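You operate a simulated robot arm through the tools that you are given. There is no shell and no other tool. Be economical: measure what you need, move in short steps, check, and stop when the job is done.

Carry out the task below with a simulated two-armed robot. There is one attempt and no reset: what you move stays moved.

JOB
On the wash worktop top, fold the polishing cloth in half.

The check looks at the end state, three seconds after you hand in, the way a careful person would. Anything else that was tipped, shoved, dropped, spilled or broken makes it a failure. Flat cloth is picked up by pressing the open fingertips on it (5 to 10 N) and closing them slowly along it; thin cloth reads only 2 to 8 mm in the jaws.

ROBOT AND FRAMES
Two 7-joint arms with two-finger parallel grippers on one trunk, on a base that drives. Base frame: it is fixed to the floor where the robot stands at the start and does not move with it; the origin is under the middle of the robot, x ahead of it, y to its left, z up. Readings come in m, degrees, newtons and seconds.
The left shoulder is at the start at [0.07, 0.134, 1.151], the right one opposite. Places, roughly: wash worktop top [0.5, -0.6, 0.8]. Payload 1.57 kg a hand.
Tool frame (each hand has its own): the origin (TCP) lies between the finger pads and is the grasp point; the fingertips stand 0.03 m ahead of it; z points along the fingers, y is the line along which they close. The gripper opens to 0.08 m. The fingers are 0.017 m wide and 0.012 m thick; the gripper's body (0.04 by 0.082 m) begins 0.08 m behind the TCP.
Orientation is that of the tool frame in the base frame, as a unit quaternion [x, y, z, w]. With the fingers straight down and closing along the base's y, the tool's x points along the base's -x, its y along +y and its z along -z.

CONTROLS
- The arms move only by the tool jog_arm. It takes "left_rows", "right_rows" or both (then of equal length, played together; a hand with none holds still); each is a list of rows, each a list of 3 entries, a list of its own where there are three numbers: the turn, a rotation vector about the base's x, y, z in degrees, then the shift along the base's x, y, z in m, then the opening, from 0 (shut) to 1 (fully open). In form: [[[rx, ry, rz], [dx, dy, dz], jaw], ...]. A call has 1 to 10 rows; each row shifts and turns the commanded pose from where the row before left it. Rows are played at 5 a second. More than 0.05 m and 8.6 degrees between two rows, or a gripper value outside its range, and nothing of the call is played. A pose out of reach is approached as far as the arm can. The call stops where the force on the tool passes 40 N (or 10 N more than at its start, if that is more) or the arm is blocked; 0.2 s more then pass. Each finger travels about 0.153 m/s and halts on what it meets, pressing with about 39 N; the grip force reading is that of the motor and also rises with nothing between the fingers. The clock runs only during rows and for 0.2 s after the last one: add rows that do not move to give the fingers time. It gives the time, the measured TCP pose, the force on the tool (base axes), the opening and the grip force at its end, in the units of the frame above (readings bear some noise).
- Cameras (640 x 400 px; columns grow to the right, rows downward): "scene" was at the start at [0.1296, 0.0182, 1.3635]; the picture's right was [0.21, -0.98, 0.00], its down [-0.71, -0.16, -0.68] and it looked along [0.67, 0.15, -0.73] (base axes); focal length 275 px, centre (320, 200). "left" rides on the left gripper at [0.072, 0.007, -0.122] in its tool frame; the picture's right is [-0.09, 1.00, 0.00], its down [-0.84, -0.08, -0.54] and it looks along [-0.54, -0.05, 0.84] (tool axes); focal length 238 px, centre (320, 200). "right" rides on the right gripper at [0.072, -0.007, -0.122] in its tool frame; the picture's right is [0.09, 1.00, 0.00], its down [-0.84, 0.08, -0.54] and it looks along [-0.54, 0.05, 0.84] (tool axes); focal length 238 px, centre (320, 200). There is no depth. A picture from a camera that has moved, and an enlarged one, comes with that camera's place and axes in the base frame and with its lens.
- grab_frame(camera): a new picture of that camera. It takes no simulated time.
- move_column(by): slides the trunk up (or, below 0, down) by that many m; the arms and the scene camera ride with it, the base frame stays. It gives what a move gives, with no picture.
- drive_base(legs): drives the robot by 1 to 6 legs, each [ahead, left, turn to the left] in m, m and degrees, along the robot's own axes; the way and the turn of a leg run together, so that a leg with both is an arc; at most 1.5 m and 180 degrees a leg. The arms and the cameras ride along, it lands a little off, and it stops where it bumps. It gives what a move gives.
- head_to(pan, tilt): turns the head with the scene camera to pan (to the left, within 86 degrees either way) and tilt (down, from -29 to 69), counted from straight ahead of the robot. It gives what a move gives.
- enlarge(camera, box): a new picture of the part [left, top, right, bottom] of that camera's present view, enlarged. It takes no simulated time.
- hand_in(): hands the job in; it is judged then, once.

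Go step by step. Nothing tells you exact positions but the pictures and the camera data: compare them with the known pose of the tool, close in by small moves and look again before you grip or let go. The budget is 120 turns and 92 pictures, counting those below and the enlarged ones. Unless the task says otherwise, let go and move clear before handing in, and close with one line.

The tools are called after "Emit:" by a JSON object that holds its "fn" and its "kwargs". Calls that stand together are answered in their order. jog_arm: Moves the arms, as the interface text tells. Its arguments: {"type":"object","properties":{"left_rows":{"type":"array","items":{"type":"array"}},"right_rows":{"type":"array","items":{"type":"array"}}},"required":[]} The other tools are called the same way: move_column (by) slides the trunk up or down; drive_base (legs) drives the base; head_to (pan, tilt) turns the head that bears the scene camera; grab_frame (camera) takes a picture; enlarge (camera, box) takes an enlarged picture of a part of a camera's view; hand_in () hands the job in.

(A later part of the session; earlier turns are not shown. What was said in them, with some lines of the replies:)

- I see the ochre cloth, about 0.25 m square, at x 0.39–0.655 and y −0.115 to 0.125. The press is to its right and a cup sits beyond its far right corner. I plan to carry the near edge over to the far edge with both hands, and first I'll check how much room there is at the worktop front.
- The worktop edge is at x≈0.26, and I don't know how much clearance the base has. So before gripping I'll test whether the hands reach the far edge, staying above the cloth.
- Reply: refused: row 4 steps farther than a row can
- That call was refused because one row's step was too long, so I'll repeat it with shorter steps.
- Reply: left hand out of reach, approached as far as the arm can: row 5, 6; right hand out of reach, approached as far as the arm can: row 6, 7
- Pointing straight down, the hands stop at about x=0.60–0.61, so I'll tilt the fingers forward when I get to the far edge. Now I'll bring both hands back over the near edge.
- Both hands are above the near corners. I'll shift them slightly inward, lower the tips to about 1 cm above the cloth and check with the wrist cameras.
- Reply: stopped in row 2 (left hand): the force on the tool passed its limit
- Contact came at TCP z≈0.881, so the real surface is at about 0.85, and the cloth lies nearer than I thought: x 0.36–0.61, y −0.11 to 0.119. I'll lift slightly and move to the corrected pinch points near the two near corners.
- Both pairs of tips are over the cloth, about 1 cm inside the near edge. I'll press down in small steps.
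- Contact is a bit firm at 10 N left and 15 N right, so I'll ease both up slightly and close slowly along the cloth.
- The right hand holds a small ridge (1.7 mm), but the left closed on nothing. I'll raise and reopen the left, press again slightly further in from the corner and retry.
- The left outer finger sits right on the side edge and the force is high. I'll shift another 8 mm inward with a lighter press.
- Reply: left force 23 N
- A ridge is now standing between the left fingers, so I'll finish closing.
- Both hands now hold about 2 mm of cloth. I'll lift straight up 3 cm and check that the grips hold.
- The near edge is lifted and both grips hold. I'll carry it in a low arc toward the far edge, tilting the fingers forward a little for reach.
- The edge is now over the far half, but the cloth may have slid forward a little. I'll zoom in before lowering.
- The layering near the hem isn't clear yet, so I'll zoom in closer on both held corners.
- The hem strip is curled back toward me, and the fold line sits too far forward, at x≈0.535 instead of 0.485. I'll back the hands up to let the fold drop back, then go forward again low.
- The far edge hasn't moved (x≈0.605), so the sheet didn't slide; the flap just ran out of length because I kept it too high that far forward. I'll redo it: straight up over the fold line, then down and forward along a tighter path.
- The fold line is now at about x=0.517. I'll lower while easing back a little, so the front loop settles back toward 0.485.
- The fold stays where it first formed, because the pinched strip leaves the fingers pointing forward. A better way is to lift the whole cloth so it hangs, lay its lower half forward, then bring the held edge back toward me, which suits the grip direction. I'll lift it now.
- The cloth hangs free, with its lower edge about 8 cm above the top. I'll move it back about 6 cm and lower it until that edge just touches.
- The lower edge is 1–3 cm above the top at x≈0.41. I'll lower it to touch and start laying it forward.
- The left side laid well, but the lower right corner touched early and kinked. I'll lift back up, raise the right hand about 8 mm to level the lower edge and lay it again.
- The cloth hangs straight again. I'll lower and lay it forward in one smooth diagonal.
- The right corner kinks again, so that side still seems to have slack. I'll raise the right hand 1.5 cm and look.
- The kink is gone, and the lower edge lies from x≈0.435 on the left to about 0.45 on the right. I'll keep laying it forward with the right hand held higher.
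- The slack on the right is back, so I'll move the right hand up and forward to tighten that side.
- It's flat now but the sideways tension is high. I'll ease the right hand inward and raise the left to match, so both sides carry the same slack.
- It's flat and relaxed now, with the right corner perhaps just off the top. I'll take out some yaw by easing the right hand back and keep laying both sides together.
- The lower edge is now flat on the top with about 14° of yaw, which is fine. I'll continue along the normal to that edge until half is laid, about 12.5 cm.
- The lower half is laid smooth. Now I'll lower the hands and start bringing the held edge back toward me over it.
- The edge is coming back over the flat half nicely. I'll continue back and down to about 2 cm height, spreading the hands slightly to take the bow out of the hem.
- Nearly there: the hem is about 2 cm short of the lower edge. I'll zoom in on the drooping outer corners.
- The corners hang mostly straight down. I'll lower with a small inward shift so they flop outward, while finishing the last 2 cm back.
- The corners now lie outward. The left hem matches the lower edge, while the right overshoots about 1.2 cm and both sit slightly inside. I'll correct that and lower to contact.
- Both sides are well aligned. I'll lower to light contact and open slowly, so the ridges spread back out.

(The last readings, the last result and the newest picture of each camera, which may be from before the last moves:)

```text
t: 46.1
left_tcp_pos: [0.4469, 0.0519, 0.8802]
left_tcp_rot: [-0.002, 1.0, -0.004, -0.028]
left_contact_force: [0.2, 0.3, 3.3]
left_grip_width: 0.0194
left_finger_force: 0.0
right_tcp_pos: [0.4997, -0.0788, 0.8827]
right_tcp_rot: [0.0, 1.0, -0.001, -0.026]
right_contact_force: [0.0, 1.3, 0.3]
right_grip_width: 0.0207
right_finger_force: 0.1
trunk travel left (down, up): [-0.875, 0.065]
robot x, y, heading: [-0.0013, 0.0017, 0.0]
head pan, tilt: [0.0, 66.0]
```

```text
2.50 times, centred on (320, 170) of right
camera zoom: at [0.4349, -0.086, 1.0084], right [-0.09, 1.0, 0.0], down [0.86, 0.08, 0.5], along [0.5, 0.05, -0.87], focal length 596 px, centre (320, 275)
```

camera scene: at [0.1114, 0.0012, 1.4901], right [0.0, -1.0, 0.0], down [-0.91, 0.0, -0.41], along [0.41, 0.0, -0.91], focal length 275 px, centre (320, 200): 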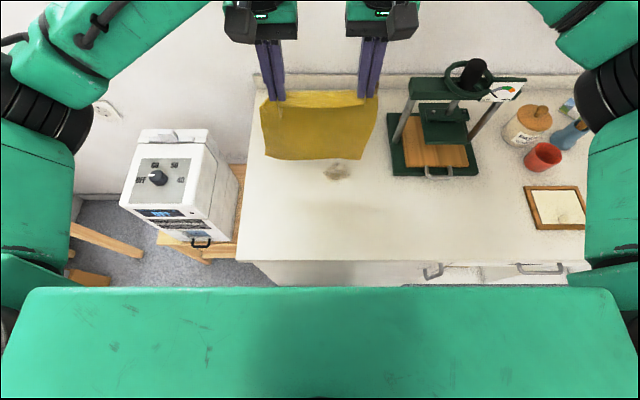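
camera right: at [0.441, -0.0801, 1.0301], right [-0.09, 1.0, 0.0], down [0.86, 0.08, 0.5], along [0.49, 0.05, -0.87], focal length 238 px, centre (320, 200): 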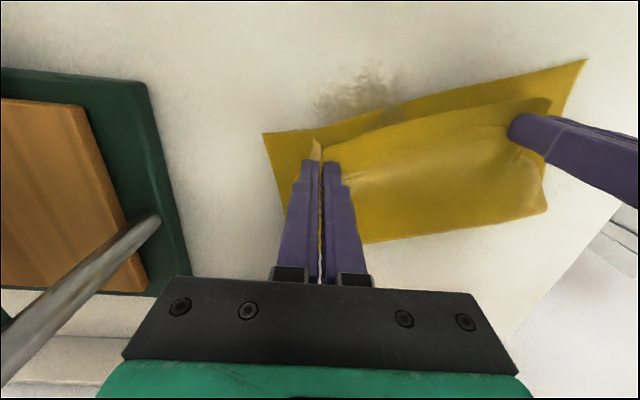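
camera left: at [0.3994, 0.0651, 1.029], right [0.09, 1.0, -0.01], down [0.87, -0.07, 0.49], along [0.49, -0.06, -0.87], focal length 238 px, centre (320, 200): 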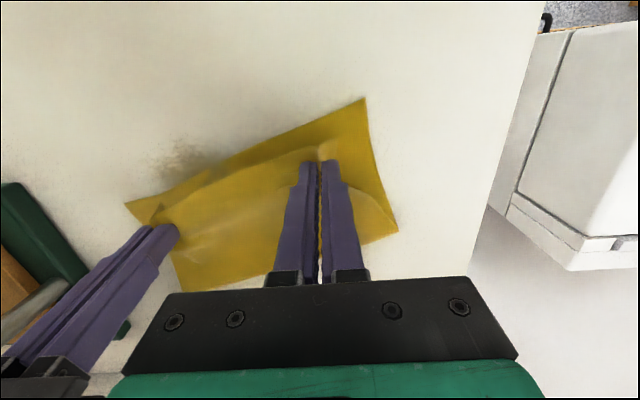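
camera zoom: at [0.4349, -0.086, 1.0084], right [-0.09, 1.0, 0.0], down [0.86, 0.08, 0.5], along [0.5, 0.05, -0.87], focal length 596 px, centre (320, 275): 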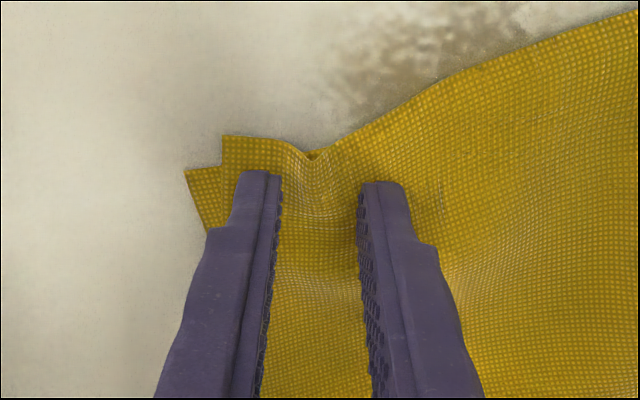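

Excellent: the ridges flattened and the corners nearly coincide. I'll lift both hands straight up and look at the whole cloth.

Emit:
{"fn": "jog_arm", "kwargs": {"left_rows": [[[0, 0, 0], [0, 0, 0.01], 0.26], [[0, 0, 0], [0, 0, 0.03], 0.26], [[0, 0, 0], [0, 0, 0.045], 0.26], [[0, 0, 0], [0, 0.03, 0.035], 0.26], [[0, 0, 0], [-0.01, 0.045, 0], 0.26], [[0, 0, 0], [-0.02, 0.04, 0], 0.26], [[0, 0, 0], [-0.02, 0.04, 0], 0.26], [[0, 0, 0], [0, 0, 0], 0.26]], "right_rows": [[[0, 0, 0], [0, 0, 0.01], 0.26], [[0, 0, 0], [0, 0, 0.03], 0.26], [[0, 0, 0], [0, 0, 0.045], 0.26], [[0, 0, 0], [0, 0, 0.045], 0.26], [[0, 0, 0], [-0.03, 0, 0.035], 0.26], [[0, 0, 0], [-0.03, -0.03, 0.015], 0.26], [[0, 0, 0], [-0.03, -0.03, 0], 0.26], [[0, 0, 0], [-0.03, -0.03, 0], 0.26]]}}

Emit:
{"fn": "grab_frame", "kwargs": {"camera": "scene"}}

Emit:
{"fn": "enlarge", "kwargs": {"camera": "scene", "box": [240, 80, 400, 205]}}

```text
t: 47.9
left_tcp_pos: [0.3944, 0.2063, 1.0036]
left_tcp_rot: [-0.001, 1.0, -0.002, -0.029]
left_contact_force: [-0.3, -0.8, 0.4]
left_grip_width: 0.0207
left_finger_force: 0.0
right_tcp_pos: [0.3799, -0.17, 1.0603]
right_tcp_rot: [-0.001, 1.0, -0.001, -0.025]
right_contact_force: [0.9, -0.6, 0.1]
right_grip_width: 0.0207
right_finger_force: 0.1
trunk travel left (down, up): [-0.875, 0.065]
robot x, y, heading: [0.0038, -0.0003, 0.1]
head pan, tilt: [0.0, 66.0]
```

```text
26 pictures are left
camera scene: at [0.1095, -0.0009, 1.4903], right [0.0, -1.0, 0.0], down [-0.91, 0.0, -0.41], along [0.41, 0.0, -0.91], focal length 275 px, centre (320, 200)
```

scene: 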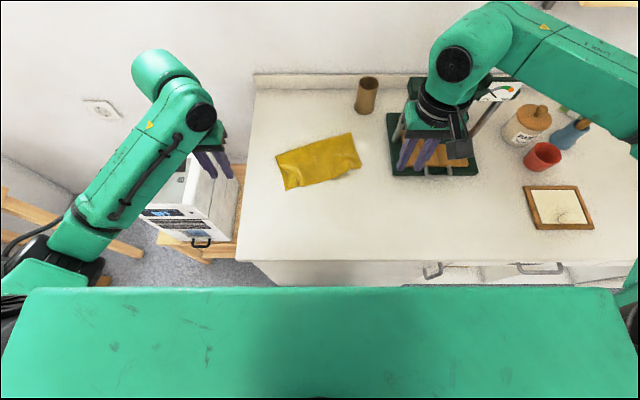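

```text
3.20 times, centred on (320, 142) of scene
camera zoom: at [0.1095, -0.0009, 1.4903], right [0.0, -1.0, 0.0], down [-0.91, 0.0, -0.41], along [0.41, 0.0, -0.91], focal length 880 px, centre (320, 384)
```

zoom: 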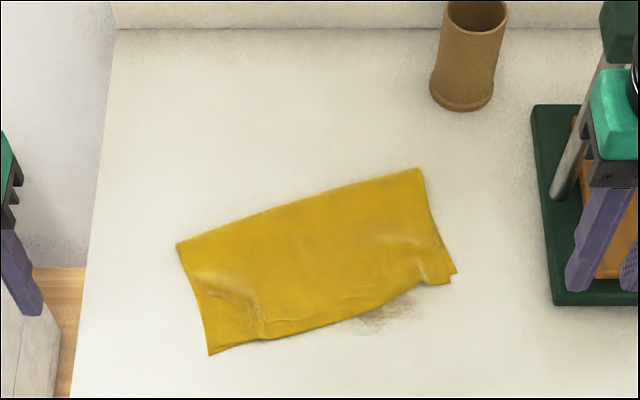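

The cloth lies folded in half, its edges matching to within about 1 cm and both layers flat apart from small wrinkles. The cup and press look undisturbed and both hands are clear, so I'm handing in.

Emit:
{"fn": "hand_in", "kwargs": {}}

```text
The job is handed in.
```

The polishing cloth is folded in half on the wash worktop, with its edges matching to within about 1 cm and a few small wrinkles left; nothing else appears to have moved, and the job is handed in.
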